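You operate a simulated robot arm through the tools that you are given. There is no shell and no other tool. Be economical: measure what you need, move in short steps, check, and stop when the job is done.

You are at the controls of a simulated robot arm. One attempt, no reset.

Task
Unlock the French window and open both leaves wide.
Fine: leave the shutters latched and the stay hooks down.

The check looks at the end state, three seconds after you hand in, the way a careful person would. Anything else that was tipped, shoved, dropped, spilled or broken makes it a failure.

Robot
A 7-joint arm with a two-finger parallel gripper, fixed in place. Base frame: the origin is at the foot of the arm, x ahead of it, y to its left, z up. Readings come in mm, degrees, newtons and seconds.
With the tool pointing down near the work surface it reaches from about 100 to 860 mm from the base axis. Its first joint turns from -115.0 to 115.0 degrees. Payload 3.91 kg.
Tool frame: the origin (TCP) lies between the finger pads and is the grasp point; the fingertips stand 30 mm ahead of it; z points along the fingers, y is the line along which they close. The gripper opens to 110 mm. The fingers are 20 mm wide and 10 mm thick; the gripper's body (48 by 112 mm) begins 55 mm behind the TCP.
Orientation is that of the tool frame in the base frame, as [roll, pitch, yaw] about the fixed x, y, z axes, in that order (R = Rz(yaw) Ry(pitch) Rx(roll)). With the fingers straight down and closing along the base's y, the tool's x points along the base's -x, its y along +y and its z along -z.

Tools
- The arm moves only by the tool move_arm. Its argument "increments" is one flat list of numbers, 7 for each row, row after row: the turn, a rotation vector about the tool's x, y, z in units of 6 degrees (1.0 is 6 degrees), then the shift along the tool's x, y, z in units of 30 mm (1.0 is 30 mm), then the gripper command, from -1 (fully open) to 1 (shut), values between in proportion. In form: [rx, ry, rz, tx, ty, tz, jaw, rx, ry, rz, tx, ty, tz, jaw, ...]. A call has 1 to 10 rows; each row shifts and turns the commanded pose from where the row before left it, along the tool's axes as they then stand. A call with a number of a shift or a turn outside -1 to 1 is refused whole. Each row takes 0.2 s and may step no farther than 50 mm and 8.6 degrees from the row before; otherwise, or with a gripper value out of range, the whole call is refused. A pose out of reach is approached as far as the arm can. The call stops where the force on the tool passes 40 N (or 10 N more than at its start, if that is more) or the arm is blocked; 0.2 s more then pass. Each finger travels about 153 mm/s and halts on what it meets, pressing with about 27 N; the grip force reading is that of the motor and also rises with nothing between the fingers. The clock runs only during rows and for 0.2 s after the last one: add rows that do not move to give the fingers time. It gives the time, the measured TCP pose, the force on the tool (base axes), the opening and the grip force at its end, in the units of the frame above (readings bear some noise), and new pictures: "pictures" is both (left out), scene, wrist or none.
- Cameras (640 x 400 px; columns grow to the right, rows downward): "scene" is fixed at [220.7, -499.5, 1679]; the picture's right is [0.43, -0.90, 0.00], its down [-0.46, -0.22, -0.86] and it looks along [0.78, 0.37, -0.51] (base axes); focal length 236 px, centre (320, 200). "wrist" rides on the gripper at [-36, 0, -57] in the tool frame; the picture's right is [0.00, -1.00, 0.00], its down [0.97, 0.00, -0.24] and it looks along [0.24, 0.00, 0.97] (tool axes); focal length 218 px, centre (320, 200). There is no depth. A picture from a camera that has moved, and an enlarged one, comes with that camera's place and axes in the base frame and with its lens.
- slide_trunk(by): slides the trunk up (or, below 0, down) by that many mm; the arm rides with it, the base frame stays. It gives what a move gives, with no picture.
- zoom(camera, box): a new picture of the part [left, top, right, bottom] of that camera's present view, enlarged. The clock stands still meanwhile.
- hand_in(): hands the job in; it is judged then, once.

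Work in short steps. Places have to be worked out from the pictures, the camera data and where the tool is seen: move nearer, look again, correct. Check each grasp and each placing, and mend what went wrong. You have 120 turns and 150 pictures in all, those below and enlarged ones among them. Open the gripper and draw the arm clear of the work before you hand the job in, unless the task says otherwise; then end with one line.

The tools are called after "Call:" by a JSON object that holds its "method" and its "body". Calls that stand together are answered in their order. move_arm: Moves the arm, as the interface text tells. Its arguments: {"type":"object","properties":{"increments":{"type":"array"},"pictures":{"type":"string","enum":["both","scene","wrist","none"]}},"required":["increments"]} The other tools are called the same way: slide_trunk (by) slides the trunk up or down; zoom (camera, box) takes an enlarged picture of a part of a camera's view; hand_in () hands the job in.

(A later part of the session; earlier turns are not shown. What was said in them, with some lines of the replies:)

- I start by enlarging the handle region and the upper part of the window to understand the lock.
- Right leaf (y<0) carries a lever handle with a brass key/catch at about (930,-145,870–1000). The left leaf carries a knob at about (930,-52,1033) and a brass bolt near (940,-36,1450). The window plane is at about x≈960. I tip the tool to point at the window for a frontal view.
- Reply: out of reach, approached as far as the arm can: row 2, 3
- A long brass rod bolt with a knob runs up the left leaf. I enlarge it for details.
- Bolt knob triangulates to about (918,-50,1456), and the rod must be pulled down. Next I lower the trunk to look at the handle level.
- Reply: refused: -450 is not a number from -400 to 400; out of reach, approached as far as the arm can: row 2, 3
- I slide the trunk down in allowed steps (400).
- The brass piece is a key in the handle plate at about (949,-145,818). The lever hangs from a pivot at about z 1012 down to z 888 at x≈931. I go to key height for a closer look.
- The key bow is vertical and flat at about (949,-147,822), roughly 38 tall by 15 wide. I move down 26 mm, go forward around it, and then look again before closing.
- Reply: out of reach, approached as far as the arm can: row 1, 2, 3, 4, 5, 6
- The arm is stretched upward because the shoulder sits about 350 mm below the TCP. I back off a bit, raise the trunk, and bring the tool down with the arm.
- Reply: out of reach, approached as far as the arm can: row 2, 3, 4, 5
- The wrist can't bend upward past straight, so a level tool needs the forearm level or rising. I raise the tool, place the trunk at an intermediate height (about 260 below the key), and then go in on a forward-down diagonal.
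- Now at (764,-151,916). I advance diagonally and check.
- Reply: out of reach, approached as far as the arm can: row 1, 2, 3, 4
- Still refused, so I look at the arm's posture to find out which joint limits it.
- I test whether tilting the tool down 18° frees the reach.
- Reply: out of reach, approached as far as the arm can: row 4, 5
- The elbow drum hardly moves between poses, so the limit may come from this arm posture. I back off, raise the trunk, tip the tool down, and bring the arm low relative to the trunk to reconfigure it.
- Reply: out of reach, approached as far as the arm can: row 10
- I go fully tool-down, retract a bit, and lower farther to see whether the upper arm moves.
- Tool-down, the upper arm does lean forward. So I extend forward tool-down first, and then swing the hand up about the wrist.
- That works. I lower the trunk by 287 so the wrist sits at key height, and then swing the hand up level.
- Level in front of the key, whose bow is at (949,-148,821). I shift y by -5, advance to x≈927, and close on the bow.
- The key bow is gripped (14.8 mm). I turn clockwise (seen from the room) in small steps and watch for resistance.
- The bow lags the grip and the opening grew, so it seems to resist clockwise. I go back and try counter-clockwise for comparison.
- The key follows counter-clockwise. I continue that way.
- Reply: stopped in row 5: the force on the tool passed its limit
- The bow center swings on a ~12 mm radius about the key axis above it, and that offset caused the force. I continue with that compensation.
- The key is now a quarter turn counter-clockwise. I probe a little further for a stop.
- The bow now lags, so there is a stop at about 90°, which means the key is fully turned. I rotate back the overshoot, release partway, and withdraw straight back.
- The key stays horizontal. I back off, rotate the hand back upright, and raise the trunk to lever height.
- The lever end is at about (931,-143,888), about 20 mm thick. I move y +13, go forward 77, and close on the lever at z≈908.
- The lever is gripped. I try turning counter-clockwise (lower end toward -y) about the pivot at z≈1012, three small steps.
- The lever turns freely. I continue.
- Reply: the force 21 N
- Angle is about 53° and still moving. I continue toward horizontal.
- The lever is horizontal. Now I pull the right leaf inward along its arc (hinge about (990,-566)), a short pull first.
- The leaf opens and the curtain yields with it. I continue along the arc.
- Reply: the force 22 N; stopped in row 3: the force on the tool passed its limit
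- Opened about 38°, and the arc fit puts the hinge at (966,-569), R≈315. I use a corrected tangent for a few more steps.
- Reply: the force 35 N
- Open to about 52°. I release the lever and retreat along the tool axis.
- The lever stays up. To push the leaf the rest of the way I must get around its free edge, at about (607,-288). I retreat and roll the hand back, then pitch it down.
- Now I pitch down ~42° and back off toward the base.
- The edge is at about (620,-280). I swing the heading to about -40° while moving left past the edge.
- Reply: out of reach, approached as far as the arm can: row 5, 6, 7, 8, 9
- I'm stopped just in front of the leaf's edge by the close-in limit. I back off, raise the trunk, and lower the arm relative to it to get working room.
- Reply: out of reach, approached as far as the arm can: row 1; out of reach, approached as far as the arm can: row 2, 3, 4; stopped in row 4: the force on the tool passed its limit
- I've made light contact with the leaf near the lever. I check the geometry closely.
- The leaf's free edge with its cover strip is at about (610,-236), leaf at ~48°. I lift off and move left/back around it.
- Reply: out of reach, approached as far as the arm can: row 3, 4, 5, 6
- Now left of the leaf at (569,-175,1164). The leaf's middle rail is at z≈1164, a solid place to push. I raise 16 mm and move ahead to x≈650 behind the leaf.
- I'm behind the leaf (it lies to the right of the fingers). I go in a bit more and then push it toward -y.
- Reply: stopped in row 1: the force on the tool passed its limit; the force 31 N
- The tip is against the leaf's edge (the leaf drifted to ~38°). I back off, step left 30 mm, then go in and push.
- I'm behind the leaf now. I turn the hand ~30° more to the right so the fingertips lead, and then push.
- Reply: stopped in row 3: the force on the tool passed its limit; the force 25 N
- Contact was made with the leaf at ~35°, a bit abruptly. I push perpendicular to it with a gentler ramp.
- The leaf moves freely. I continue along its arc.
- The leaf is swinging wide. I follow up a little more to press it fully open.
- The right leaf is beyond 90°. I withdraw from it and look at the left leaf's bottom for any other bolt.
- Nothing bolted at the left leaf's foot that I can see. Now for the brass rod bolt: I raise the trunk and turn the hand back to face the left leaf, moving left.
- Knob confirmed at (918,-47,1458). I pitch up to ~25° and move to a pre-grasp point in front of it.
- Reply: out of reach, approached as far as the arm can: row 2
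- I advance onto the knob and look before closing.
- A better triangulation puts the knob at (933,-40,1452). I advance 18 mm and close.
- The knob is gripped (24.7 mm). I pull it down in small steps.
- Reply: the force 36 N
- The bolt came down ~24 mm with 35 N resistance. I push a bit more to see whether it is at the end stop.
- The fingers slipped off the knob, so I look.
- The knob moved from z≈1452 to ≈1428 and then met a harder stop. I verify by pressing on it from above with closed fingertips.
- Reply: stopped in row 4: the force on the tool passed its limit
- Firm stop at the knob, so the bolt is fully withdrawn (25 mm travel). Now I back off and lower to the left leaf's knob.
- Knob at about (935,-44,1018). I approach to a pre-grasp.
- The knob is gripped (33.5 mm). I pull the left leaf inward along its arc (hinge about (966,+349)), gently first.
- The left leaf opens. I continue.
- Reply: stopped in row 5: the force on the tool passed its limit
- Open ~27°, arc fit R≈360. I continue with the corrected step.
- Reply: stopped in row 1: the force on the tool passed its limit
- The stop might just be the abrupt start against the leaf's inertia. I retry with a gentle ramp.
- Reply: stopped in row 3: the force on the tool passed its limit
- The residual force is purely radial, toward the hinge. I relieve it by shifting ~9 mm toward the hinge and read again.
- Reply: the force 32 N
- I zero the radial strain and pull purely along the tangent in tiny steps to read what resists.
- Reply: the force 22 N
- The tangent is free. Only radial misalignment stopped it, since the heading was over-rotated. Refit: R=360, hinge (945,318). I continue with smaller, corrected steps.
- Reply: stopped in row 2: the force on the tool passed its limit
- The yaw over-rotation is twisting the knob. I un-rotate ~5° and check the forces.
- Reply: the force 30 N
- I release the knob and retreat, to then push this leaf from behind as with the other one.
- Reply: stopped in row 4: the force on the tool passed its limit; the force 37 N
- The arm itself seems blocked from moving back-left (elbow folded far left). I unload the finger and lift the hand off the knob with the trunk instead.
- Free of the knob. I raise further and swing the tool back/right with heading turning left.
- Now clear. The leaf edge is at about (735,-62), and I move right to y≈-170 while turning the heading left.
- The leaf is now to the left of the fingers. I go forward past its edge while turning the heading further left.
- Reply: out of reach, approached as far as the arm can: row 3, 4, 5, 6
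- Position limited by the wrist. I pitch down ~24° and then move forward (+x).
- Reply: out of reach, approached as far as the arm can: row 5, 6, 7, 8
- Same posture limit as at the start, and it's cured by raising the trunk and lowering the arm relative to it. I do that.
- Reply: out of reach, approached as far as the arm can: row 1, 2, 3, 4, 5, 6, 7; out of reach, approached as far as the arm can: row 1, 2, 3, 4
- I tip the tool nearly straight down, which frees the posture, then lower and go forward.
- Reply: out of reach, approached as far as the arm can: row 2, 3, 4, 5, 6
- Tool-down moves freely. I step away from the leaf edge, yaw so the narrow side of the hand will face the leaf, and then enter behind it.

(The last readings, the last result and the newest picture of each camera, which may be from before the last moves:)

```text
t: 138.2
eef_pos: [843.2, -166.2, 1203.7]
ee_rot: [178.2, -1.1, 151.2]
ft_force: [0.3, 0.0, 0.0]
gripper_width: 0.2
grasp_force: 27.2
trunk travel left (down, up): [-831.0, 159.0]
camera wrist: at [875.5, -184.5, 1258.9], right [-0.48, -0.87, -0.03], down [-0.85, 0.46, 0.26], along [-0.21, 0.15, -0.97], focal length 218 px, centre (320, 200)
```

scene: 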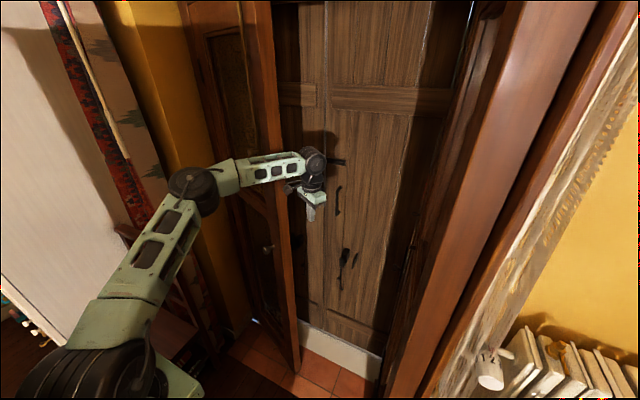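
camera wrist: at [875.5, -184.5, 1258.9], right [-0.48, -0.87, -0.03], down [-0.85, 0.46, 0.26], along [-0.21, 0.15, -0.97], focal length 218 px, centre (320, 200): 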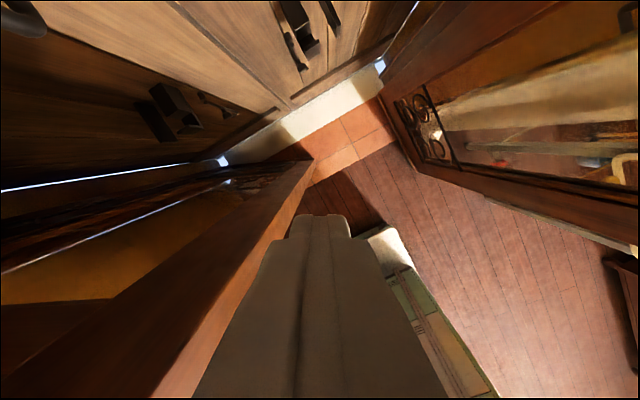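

To keep the forearm clear of this leaf's edge, the hand must point left (+y) with the wrist to the right. I shift right and yaw the hand that way in this freer posture.

Call:
{"method": "move_arm", "body": {"increments": [0, 0, 0, -0.06, -0.9, 0, 1, 0, 0, 0, -0.06, -0.9, 0, 1, 0, 0, -1, 0, 0, 0, 1, 0, 0, -1, 0, 0, 0, 1, 0, 0, -1, 0, 0, 0, 1, 0, 0, -1, 0, 0, 0, 1, 0, 0, -1, 0, 0, 0, 1, 0, 0, -1, 0, 0, 0, 1, 0, 0, -1, 0, 0, 0, 1, 0, 0, -1, 0, 0, 0, 1], "pictures": "none"}}

Call:
{"method": "move_arm", "body": {"increments": [0, 0, -1, 0, 0, 0, 1, 0, 0, -1, 0, 0, 0, 1, 0, 0, -1, 0, 0, 0, 1, 0, 0, -1, 0, 0, 0, 1, 0, 0, -1, 0, 0, 0, 1, 0, 0, -1, 0, 0, 0, 1, 0, 0, -1, 0, 0, 0, 1, 0, 0, -1, 0, 0, 0, 1, 0, 0, -0.5, 0, 0, 0, 1], "pictures": "none"}}

Call:
{"method": "move_arm", "body": {"increments": [0, -1, 0, 0, 0, 0, 1, 0, -1, 0, 0, 0, 0, 1, 0, -1, 0, 0, 0, 0, 1, 0, -1, 0, 0, 0, 0, 1, 0, -1, 0, 0, 0, 0, 1]}}

```text
t: 140.4
eef_pos: [821.5, -213.3, 1202.1]
ee_rot: [177.9, 0.7, -160.8]
ft_force: [0.0, -0.5, 0.2]
gripper_width: 0.1
grasp_force: 26.9
trunk travel left (down, up): [-831.0, 159.0]
```

```text
t: 142.4
eef_pos: [820.7, -214.5, 1200.7]
ee_rot: [179.3, 2.0, -109.7]
ft_force: [0.6, 0.2, -0.1]
gripper_width: 0.0
grasp_force: 26.9
trunk travel left (down, up): [-831.0, 159.0]
```

```text
t: 143.6
eef_pos: [820.1, -214.4, 1202.1]
ee_rot: [179.3, 32.1, -110.2]
ft_force: [1.0, -0.1, -0.4]
gripper_width: 0.2
grasp_force: 26.7
trunk travel left (down, up): [-831.0, 159.0]
camera wrist: at [821.9, -213.2, 1269.5], right [0.94, -0.34, -0.01], down [-0.33, -0.89, -0.31], along [0.09, 0.3, -0.95], focal length 218 px, centre (320, 200)
```

scene: 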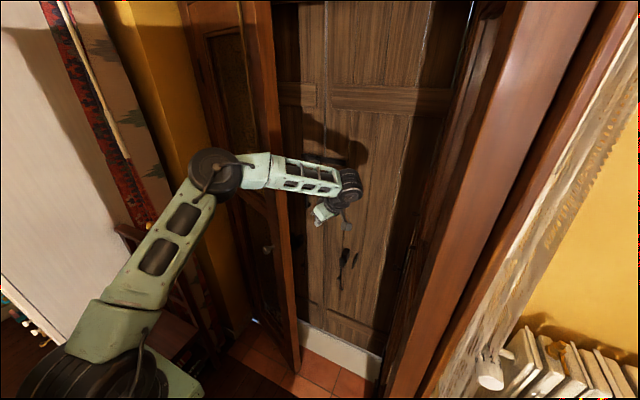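
wrist: 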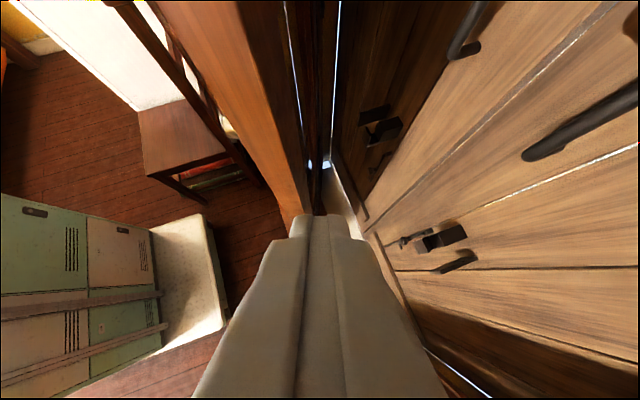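

Hand points left-down and the forearm is well clear. I move in behind the leaf near its edge and begin pushing gently.

Call:
{"method": "move_arm", "body": {"increments": [0, 0, 0, -0.7, 0.37, 0.43, 1, 0, 0, 0, -0.7, 0.37, 0.43, 1, 0, 0, 0, -0.7, 0.37, 0.43, 1, 0, 0, 0, -0.7, 0.37, 0.43, 1], "pictures": "wrist"}}

```text
t: 144.6
eef_pos: [811.6, -106.5, 1203.7]
ee_rot: [179.1, 32.0, -110.2]
ft_force: [-0.1, -0.6, -0.1]
gripper_width: 0.1
grasp_force: 27.0
trunk travel left (down, up): [-831.0, 159.0]
camera wrist: at [813.2, -106.7, 1271.4], right [0.94, -0.34, -0.01], down [-0.33, -0.89, -0.31], along [0.09, 0.3, -0.95], focal length 218 px, centre (320, 200)
```

wrist: 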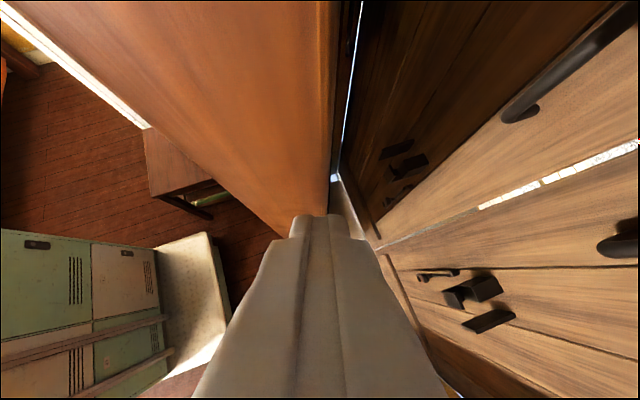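

The leaf's end face is straight ahead (leaf now ~20°). I shift +x 45 mm and go in past its edge.

Call:
{"method": "move_arm", "body": {"increments": [0, 0, 0, -0.21, -0.75, 0.13, 1, 0, 0, 0, -0.21, -0.75, 0.13, 1, 0, 0, 0, -0.75, 0.32, 0.46, 1, 0, 0, 0, -0.75, 0.32, 0.46, 1], "pictures": "both"}}

```text
t: 145.5
eef_pos: [857.2, -83.2, 1204.3]
ee_rot: [179.5, 31.3, -111.3]
ft_force: [-5.4, -16.9, 4.9]
gripper_width: 0.2
grasp_force: 27.4
trunk travel left (down, up): [-831.0, 159.0]
stopped in row 4: the force on the tool passed its limit (the readings are from after the stop); the commanded pose is now the measured one
camera wrist: at [859.5, -82.2, 1272.5], right [0.93, -0.36, -0.01], down [-0.34, -0.89, -0.3], along [0.1, 0.28, -0.95], focal length 218 px, centre (320, 200)
```

scene: 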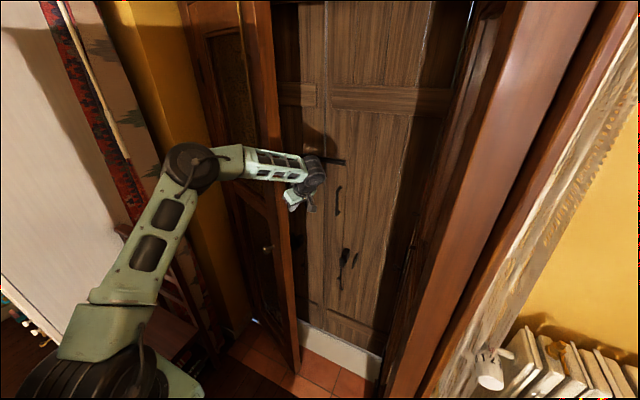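
wrist: 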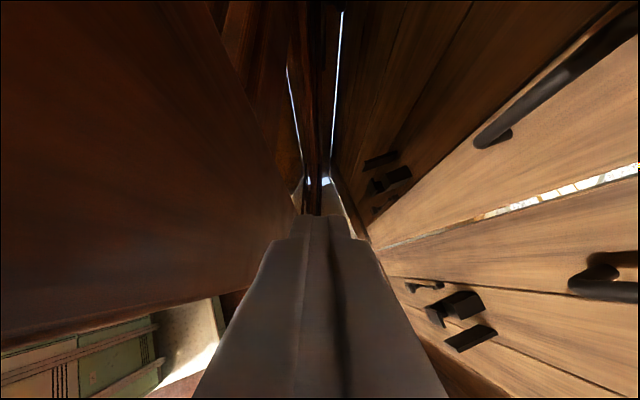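

The hand's body corner touches the leaf's end face. I back off a little, shift +x 35 mm, and go in deeper.

Call:
{"method": "move_arm", "body": {"increments": [0, 0, 0, 0.4, -0.17, -0.25, 1, 0, 0, 0, -0.17, -0.6, 0.1, 1, 0, 0, 0, -0.17, -0.6, 0.1, 1, 0, 0, 0, -0.6, 0.25, 0.37, 1, 0, 0, 0, -0.6, 0.25, 0.37, 1, 0, 0, 0, -0.6, 0.25, 0.37, 1], "pictures": "wrist"}}

```text
t: 146.9
eef_pos: [896.8, -35.6, 1202.6]
ee_rot: [179.3, 31.4, -111.5]
ft_force: [-0.2, -0.5, -0.3]
gripper_width: 0.1
grasp_force: 27.0
trunk travel left (down, up): [-831.0, 159.0]
camera wrist: at [898.2, -34.8, 1270.4], right [0.93, -0.36, -0.01], down [-0.35, -0.89, -0.3], along [0.1, 0.28, -0.95], focal length 218 px, centre (320, 200)
```

wrist: 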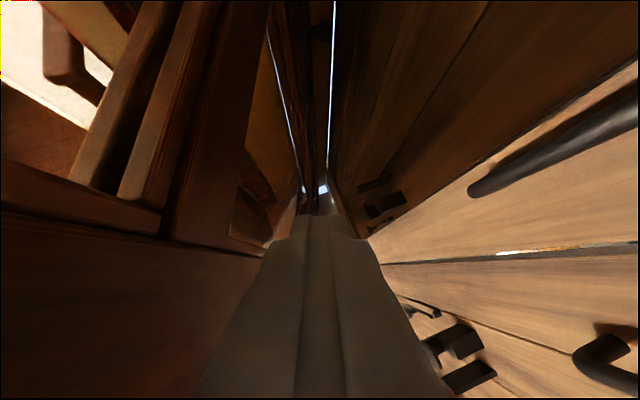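

I'm behind the leaf. Now I push slowly along the arc, rotating with it.

Call:
{"method": "move_arm", "body": {"increments": [0.13, 0, 0.21, 0.06, 0.3, -0.04, 1, 0.13, 0, 0.21, 0.06, 0.3, -0.04, 1, 0.13, 0, 0.21, 0.06, 0.3, -0.04, 1, 0.13, 0, 0.21, 0.06, 0.3, -0.04, 1, 0.13, 0, 0.21, 0.06, 0.3, -0.04, 1, 0.13, 0, 0.21, 0.06, 0.3, -0.04, 1, 0.2, 0, 0.32, 0.09, 0.45, -0.06, 1, 0.2, 0, 0.32, 0.09, 0.45, -0.06, 1, 0.2, 0, 0.32, 0.09, 0.45, -0.06, 1, 0.2, 0, 0.32, 0.09, 0.45, -0.06, 1]}}

```text
t: 149.1
eef_pos: [792.0, 2.1, 1207.7]
ee_rot: [179.7, 31.2, -128.9]
ft_force: [0.4, 0.4, 0.0]
gripper_width: 0.0
grasp_force: 26.5
trunk travel left (down, up): [-831.0, 159.0]
camera wrist: at [793.5, 2.6, 1274.5], right [0.78, -0.62, -0.01], down [-0.6, -0.75, -0.3], along [0.18, 0.24, -0.95], focal length 218 px, centre (320, 200)
```

scene: 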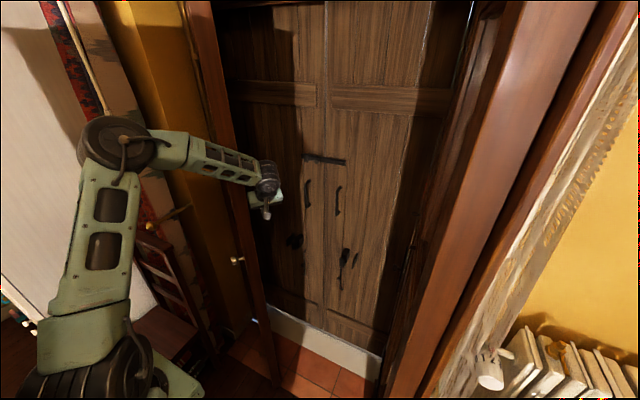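
wrist: 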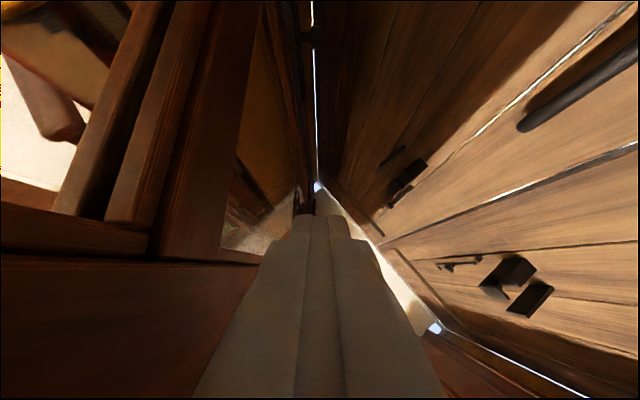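

The leaf swings ahead (~45°). I keep following along the arc.

Call:
{"method": "move_arm", "body": {"increments": [0.2, 0, 0.32, 0.09, 0.45, -0.06, 1, 0.2, 0, 0.32, 0.09, 0.45, -0.06, 1, 0.2, 0, 0.32, 0.09, 0.45, -0.06, 1, 0.2, 0, 0.32, 0.09, 0.45, -0.06, 1, 0.2, 0, 0.32, 0.09, 0.45, -0.06, 1, 0.2, 0, 0.32, 0.09, 0.45, -0.06, 1, 0.2, 0, 0.32, 0.09, 0.45, -0.06, 1, 0.2, 0, 0.32, 0.09, 0.45, -0.06, 1]}}

```text
t: 150.9
eef_pos: [698.8, 61.0, 1207.4]
ee_rot: [179.9, 31.1, -146.8]
ft_force: [1.1, 0.5, -0.1]
gripper_width: 0.0
grasp_force: 26.8
trunk travel left (down, up): [-831.0, 159.0]
camera wrist: at [699.9, 62.3, 1275.0], right [0.55, -0.84, 0.0], down [-0.8, -0.52, -0.3], along [0.25, 0.16, -0.96], focal length 218 px, centre (320, 200)
```

scene: 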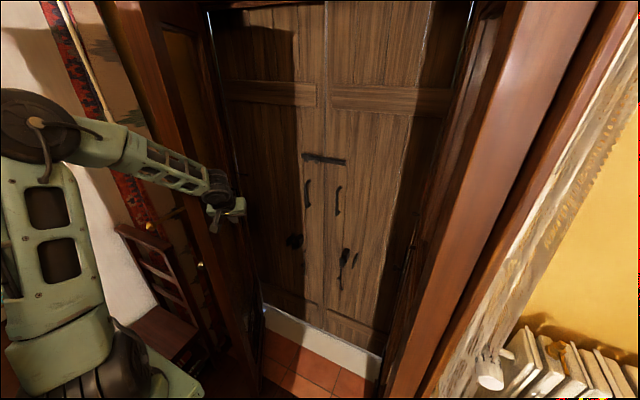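
wrist: 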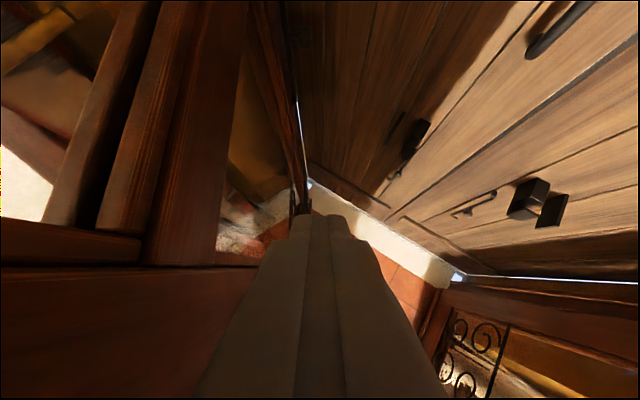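

About 65–70° now. I continue to roughly 88°.

Call:
{"method": "move_arm", "body": {"increments": [0.2, 0, 0.32, 0.09, 0.45, -0.06, 1, 0.2, 0, 0.32, 0.09, 0.45, -0.06, 1, 0.2, 0, 0.32, 0.09, 0.45, -0.06, 1, 0.2, 0, 0.32, 0.09, 0.45, -0.06, 1, 0.2, 0, 0.32, 0.09, 0.45, -0.06, 1, 0.2, 0, 0.32, 0.09, 0.45, -0.06, 1, 0.2, 0, 0.32, 0.09, 0.45, -0.06, 1]}}

```text
t: 152.5
eef_pos: [637.8, 134.8, 1213.9]
ee_rot: [179.1, 31.4, -163.4]
ft_force: [0.3, 0.8, 0.1]
gripper_width: 0.0
grasp_force: 26.9
trunk travel left (down, up): [-831.0, 159.0]
camera wrist: at [640.1, 134.4, 1280.7], right [0.29, -0.96, -0.01], down [-0.91, -0.28, -0.3], along [0.28, 0.1, -0.95], focal length 218 px, centre (320, 200)
```

scene: 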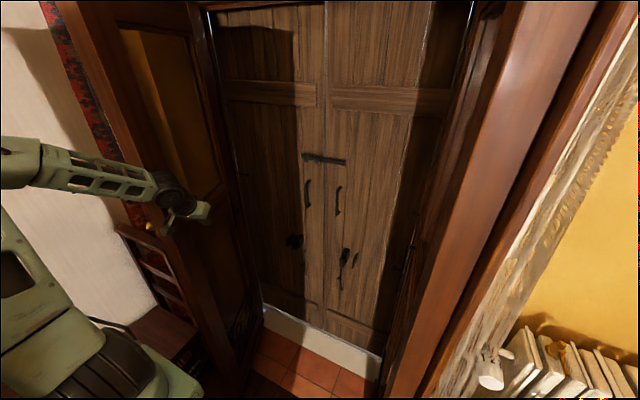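
wrist: 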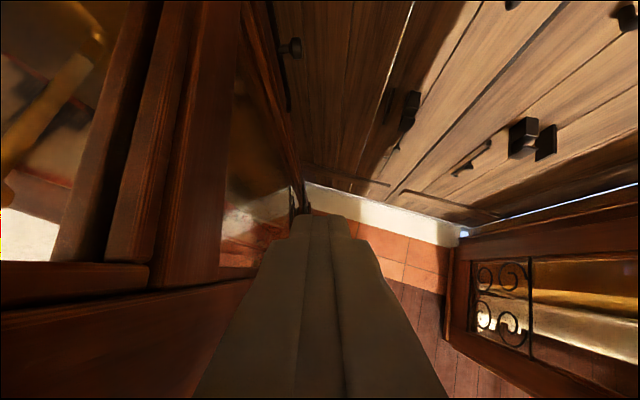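

By the leaf's top edge the angle is ~74°. I push ~14° more.

Call:
{"method": "move_arm", "body": {"increments": [0.2, 0, 0.32, 0.09, 0.45, -0.06, 1, 0.2, 0, 0.32, 0.09, 0.45, -0.06, 1, 0.2, 0, 0.32, 0.09, 0.45, -0.06, 1, 0.2, 0, 0.32, 0.09, 0.45, -0.06, 1, 0.2, 0, 0.32, 0.09, 0.45, -0.06, 1, 0.2, 0, 0.32, 0.09, 0.45, -0.06, 1]}}

```text
t: 153.3
eef_pos: [616.3, 171.3, 1247.2]
ee_rot: [167.4, 30.1, -176.1]
ft_force: [-1.2, 0.1, 0.8]
gripper_width: 0.0
grasp_force: 26.7
trunk travel left (down, up): [-831.0, 159.0]
stopped in row 4: the arm was blocked; the commanded pose is now the measured one
camera wrist: at [621.4, 159.6, 1312.9], right [0.18, -0.97, -0.19], down [-0.95, -0.12, -0.28], along [0.25, 0.23, -0.94], focal length 218 px, centre (320, 200)
```

scene: 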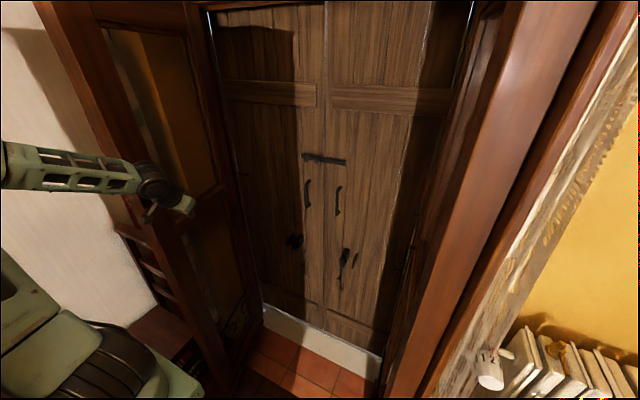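
wrist: 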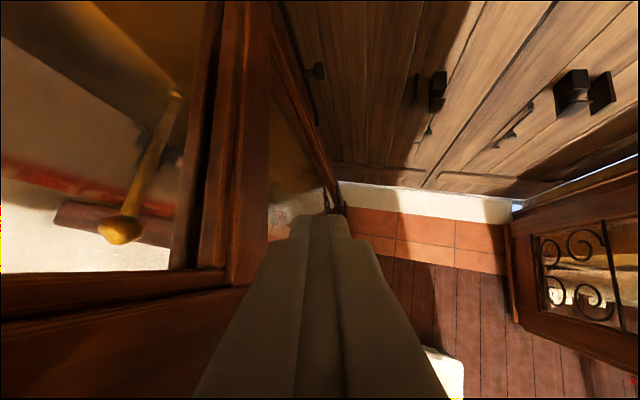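

The arm is blocked by its own posture while the leaf is at ~80°. I move the hand away to the right and see where the leaf rests.

Call:
{"method": "move_arm", "body": {"increments": [0, 0, 0, 0, -0.6, 0, 1, 0, 0, 0, 0, -0.8, 0, 1, 0, 0, 0, 0.1, -0.8, 0, 1, 0, 0, 0, 0.1, -0.8, 0, 1, 0, 0, 0, 0.1, -0.8, 0, 1]}}

```text
t: 154.5
eef_pos: [628.5, 63.6, 1218.5]
ee_rot: [168.5, 30.1, -174.9]
ft_force: [-0.5, -0.5, 0.0]
gripper_width: 0.1
grasp_force: 26.7
trunk travel left (down, up): [-831.0, 159.0]
camera wrist: at [633.7, 53.2, 1285.8], right [0.19, -0.97, -0.17], down [-0.95, -0.13, -0.29], along [0.25, 0.22, -0.94], focal length 218 px, centre (320, 200)
```

scene: 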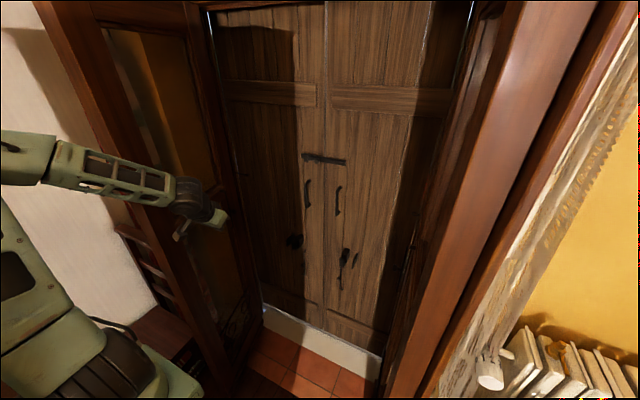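
wrist: 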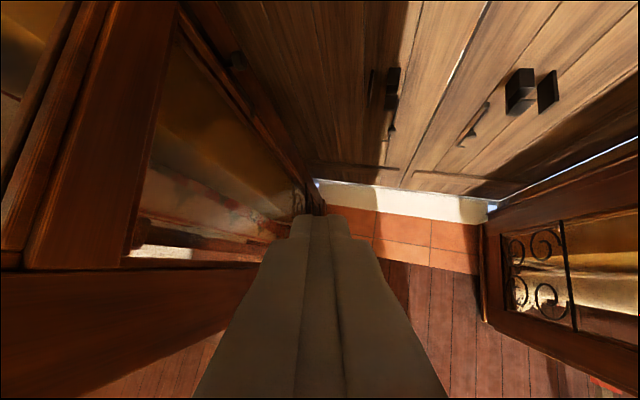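

The leaf rests at ~80° and the right one at ~93°. I straighten the hand, turn its heading to ~+50°, and push the left leaf a bit more near its free edge.

Call:
{"method": "move_arm", "body": {"increments": [1, 0, 0, 0, -0.3, 0, 1, 0.9, 0, 0, 0, -0.3, 0, 1, -0.5, 0, -0.85, 0, 0, -0.3, 1, -0.5, 0, -0.85, 0, 0, -0.3, 1, -0.5, 0, -0.85, 0, 0, -0.3, 1, -0.5, 0, -0.85, 0, 0, 0, 1, -0.5, 0, -0.85, 0, 0, 0, 1, -0.5, 0, -0.85, 0, 0, 0, 1, -0.5, 0, -0.85, 0, 0, 0, 1]}}

```text
t: 155.3
eef_pos: [650.4, -30.2, 1222.7]
ee_rot: [179.1, 30.2, 178.2]
ft_force: [1.3, -0.4, 0.3]
gripper_width: 0.0
grasp_force: 27.0
trunk travel left (down, up): [-831.0, 159.0]
stopped in row 3: the arm was blocked; the commanded pose is now the measured one
camera wrist: at [653.3, -29.9, 1289.9], right [-0.02, -1.0, -0.01], down [-0.96, 0.03, -0.28], along [0.28, 0.01, -0.96], focal length 218 px, centre (320, 200)
```

scene: 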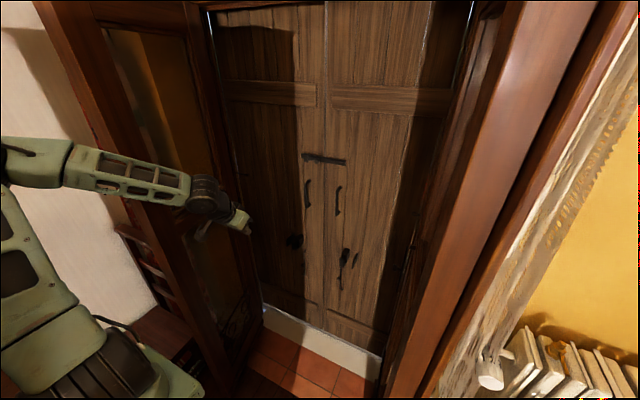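
wrist: 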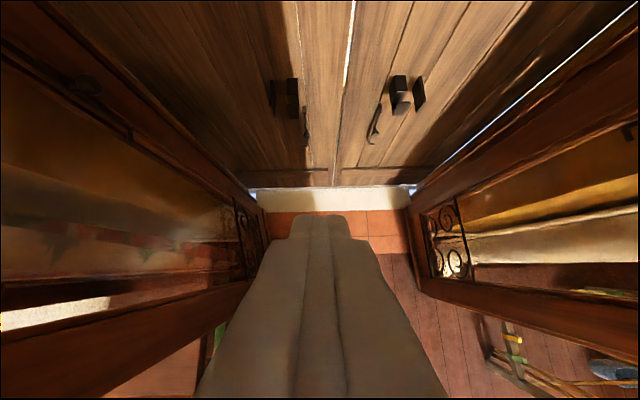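

Triangulating both free edges gives left leaf ≈87° and right ≈90°, both wide. I withdraw the arm to the middle, clear of both leaves.

Call:
{"method": "move_arm", "body": {"increments": [0, 0.8, 0, 0, -0.5, -0.5, 1, 0, 0.8, 0, 0.2, -0.8, -0.6, 1, 0, 0.8, 0, 0.4, -0.8, -0.6, 1, 0, 0.8, 0, 0.6, -0.8, -0.5, 1, 0, 0, 0, 0.8, -0.6, -0.2, 1, 0, 0, 0, 0.8, -0.4, 0, 1, 0, 0, 0, 0.8, 0, 0, 1]}}

```text
t: 156.9
eef_pos: [514.1, -142.5, 1263.5]
ee_rot: [179.3, 10.9, 178.8]
ft_force: [0.2, 0.9, -0.3]
gripper_width: 0.1
grasp_force: 27.3
trunk travel left (down, up): [-831.0, 159.0]
camera wrist: at [539.6, -143.6, 1325.8], right [-0.02, -1.0, -0.01], down [-1.0, 0.02, 0.05], along [-0.05, 0.01, -1.0], focal length 218 px, centre (320, 200)
```

scene: 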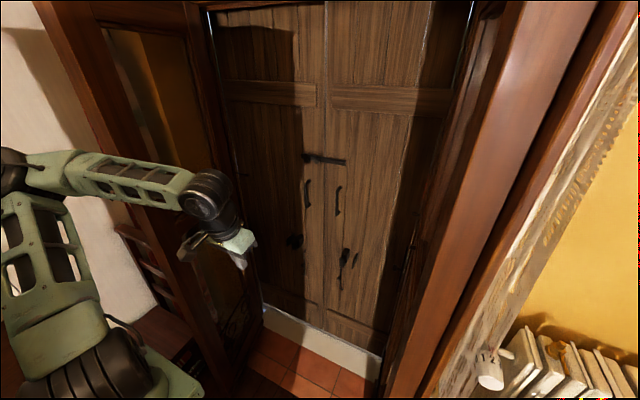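
wrist: 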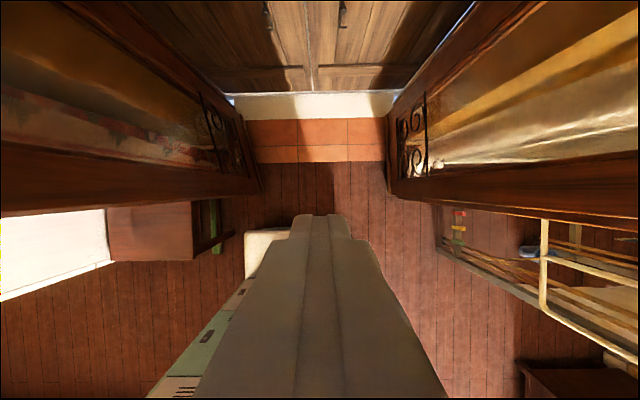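

The top view is informative, so I enlarge it to measure both leaf angles.

Call:
{"method": "zoom", "body": {"camera": "wrist", "box": [180, 60, 440, 222]}}

```text
2.46 times, centred on (310, 141) of wrist
camera zoom: at [539.6, -143.6, 1325.8], right [-0.02, -1.0, -0.01], down [-1.0, 0.02, 0.05], along [-0.05, 0.01, -1.0], focal length 537 px, centre (345, 345)
```

zoom: 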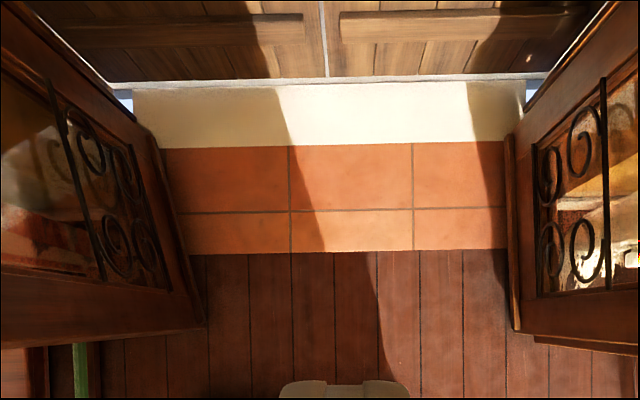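

Right leaf ≈93°, left only ≈71°: my forearm had been blocking it from outside its edge. I turn the hand to heading ~+65° here in the middle, so that wrist and forearm stay on the right, and push again.

Call:
{"method": "move_arm", "body": {"increments": [-0.19, 0, -0.97, 0, 0, 0.5, 1, -0.19, 0, -0.97, 0, 0, 0.5, 1, -0.19, 0, -0.97, 0, 0, 0.5, 1, -0.19, 0, -0.97, 0, 0, 0, 1, -0.19, 0, -0.97, 0, 0, 0, 1, -0.19, 0, -0.97, 0, 0, 0, 1, -0.19, 0, -0.97, 0, 0, 0, 1, -0.19, 0, -0.97, 0, 0, 0, 1, -0.19, 0, -0.97, 0, 0, 0, 1, -0.19, 0, -0.97, 0, 0, 0, 1]}}

```text
t: 159.1
eef_pos: [523.8, -141.2, 1217.6]
ee_rot: [179.5, 11.6, -121.8]
ft_force: [0.6, -0.2, -0.2]
gripper_width: 0.2
grasp_force: 26.6
trunk travel left (down, up): [-831.0, 159.0]
```

scene: 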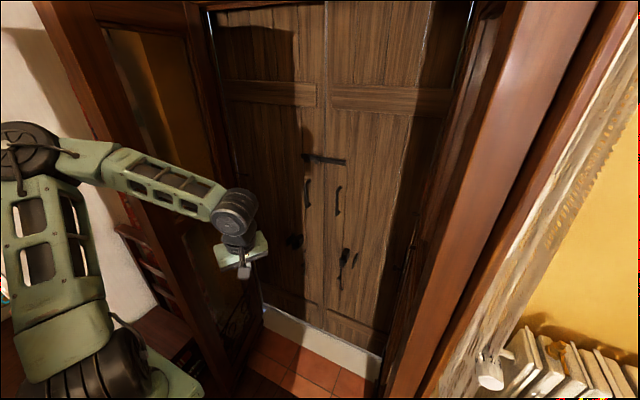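

Call:
{"method": "move_arm", "body": {"increments": [0, 0, 0, -0.91, -0.2, 0.3, 1, 0, 0, 0, -0.91, -0.2, 0.3, 1, 0, 0, 0, -0.91, -0.2, 0.3, 1, 0, 0, 0, -0.91, -0.2, 0.3, 1, 0, 0, 0, -0.91, -0.2, 0.3, 1, 0, -1, 0, -0.8, 0, 0.3, 1, 0, -1, 0, -0.8, 0, 0.3, 1, 0, -1, 0, 0, 0, 0, 1]}}

```text
t: 160.9
eef_pos: [650.6, 8.6, 1195.3]
ee_rot: [179.5, 29.7, -122.0]
ft_force: [0.5, -0.2, -0.3]
gripper_width: 0.0
grasp_force: 26.8
trunk travel left (down, up): [-831.0, 159.0]
no pictures are left
```

No pictures remain, so I go on by readings. At (651,9,1195) with heading 58°, I move toward the leaf's outer face, expecting contact near y≈215.

Call:
{"method": "move_arm", "body": {"increments": [0, 0, 0, -0.55, 0.68, 0.32, 1, 0, 0, 0, -0.55, 0.68, 0.32, 1, 0, 0, 0, -0.55, 0.68, 0.32, 1, 0, 0, 0, -0.55, 0.68, 0.32, 1, 0, 0, 0, -0.4, 0.5, 0.24, 1, 0, 0, 0, -0.3, 0.35, 0.16, 1], "pictures": "none"}}

```text
t: 162.3
eef_pos: [611.5, 148.9, 1195.5]
ee_rot: [179.6, 29.5, -122.1]
ft_force: [-0.2, 0.2, 0.1]
gripper_width: 0.2
grasp_force: 27.3
trunk travel left (down, up): [-831.0, 159.0]
no pictures are left
```

Call:
{"method": "move_arm", "body": {"increments": [0, 0, 0, -0.28, 0.24, 0.16, 1, 0, 0, 0, -0.28, 0.24, 0.16, 1, 0, 0, 0, -0.28, 0.24, 0.16, 1, 0, 0, 0, -0.28, 0.24, 0.16, 1, 0, 0, 0, -0.28, 0.24, 0.16, 1, 0, 0, 0, -0.28, 0.24, 0.16, 1, 0, 0, 0, -0.28, 0.24, 0.16, 1], "pictures": "none"}}

```text
t: 163.9
eef_pos: [605.2, 232.8, 1196.5]
ee_rot: [179.5, 29.7, -122.1]
ft_force: [-0.4, -0.3, 0.0]
gripper_width: 0.1
grasp_force: 26.6
trunk travel left (down, up): [-831.0, 159.0]
no pictures are left
```

Call:
{"method": "move_arm", "body": {"increments": [0, 0, 0, -0.28, 0.24, 0.16, 1, 0, 0, 0, -0.28, 0.24, 0.16, 1, 0, 0, 0, -0.28, 0.24, 0.16, 1, 0, 0, 0, -0.28, 0.24, 0.16, 1, 0, 0, 0, -0.28, 0.24, 0.16, 1], "pictures": "none"}}

```text
t: 165.1
eef_pos: [600.7, 293.3, 1194.0]
ee_rot: [179.4, 29.6, -122.1]
ft_force: [-0.1, -0.5, -0.2]
gripper_width: 0.1
grasp_force: 27.1
trunk travel left (down, up): [-831.0, 159.0]
no pictures are left
```

No obstruction, and geometry puts the leaf near 85°. One more 14 mm nudge, then I withdraw to the right and back to the middle.

Call:
{"method": "move_arm", "body": {"increments": [0, 0, 0, -0.28, 0.24, 0.16, 1, 0, 0, 0, -0.1, 0.08, 0.05, 1, 0, 0, 0, 0, 0, 0, 1], "pictures": "none"}}

Call:
{"method": "move_arm", "body": {"increments": [0, 0, 0, 0.3, -0.25, -0.16, 1, 0, 0, 0, 0.6, -0.5, -0.32, 1, 0, 0, 0, 0.65, -0.6, -0.36, 1, 0, 0, 0, 0.65, -0.6, -0.36, 1, 0, 0, 0, 0.65, -0.6, -0.36, 1, 0, 0, 0, 0.65, -0.6, -0.36, 1, 0, 0, 0, 0.65, -0.4, -0.36, 1, 0, 0, 0, 0.7, -0.2, -0.4, 0, 0, 0, 0, 0.7, -0.2, -0.4, 0, 0, 0, 0, 0.7, 0, -0.4, 0], "pictures": "none"}}

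```text
t: 165.7
eef_pos: [604.0, 299.1, 1199.6]
ee_rot: [179.3, 29.6, -122.6]
ft_force: [-7.7, -16.6, -3.4]
gripper_width: 0.0
grasp_force: 27.2
trunk travel left (down, up): [-831.0, 159.0]
stopped in row 2: the force on the tool passed its limit (the readings are from after the stop); the commanded pose is now the measured one
no pictures are left
```

```text
t: 167.9
eef_pos: [591.3, 58.2, 1196.1]
ee_rot: [179.4, 29.7, -122.6]
ft_force: [-0.2, -0.3, -0.3]
gripper_width: 55.0
grasp_force: 0.0
trunk travel left (down, up): [-831.0, 159.0]
no pictures are left
```

The leaf met a firm stop (fully open), and the hand came away freely with the gripper opened. I draw the arm back to the middle and hand in.

Call:
{"method": "move_arm", "body": {"increments": [0, 0, 0, 0.75, -0.1, -0.45, 0, 0, 0, 0, 0.75, -0.1, -0.45, 0, 0, 0, 0, 0.75, -0.1, -0.45, -0.5, 0, 0, 0, 0.75, -0.1, -0.45, -1, 0, 0, 0, 0.6, 0.2, -0.35, -1, 0, 0, 0, 0, 0, 0, -1], "pictures": "none"}}

```text
t: 169.3
eef_pos: [528.1, -52.8, 1197.5]
ee_rot: [179.2, 29.8, -122.7]
ft_force: [-0.1, -0.7, 0.1]
gripper_width: 109.9
grasp_force: 0.0
trunk travel left (down, up): [-831.0, 159.0]
no pictures are left
```

Call:
{"method": "hand_in", "body": {}}

```text
The job is handed in.
```

I unlocked the French window and opened both leaves: the right one measured about 93°. The left one I pushed until it met a firm stop at an estimated 85–90°, judged by force and position readings because I had no pictures left. I left the shutters and stay hooks alone, and the arm is drawn back with the gripper open.
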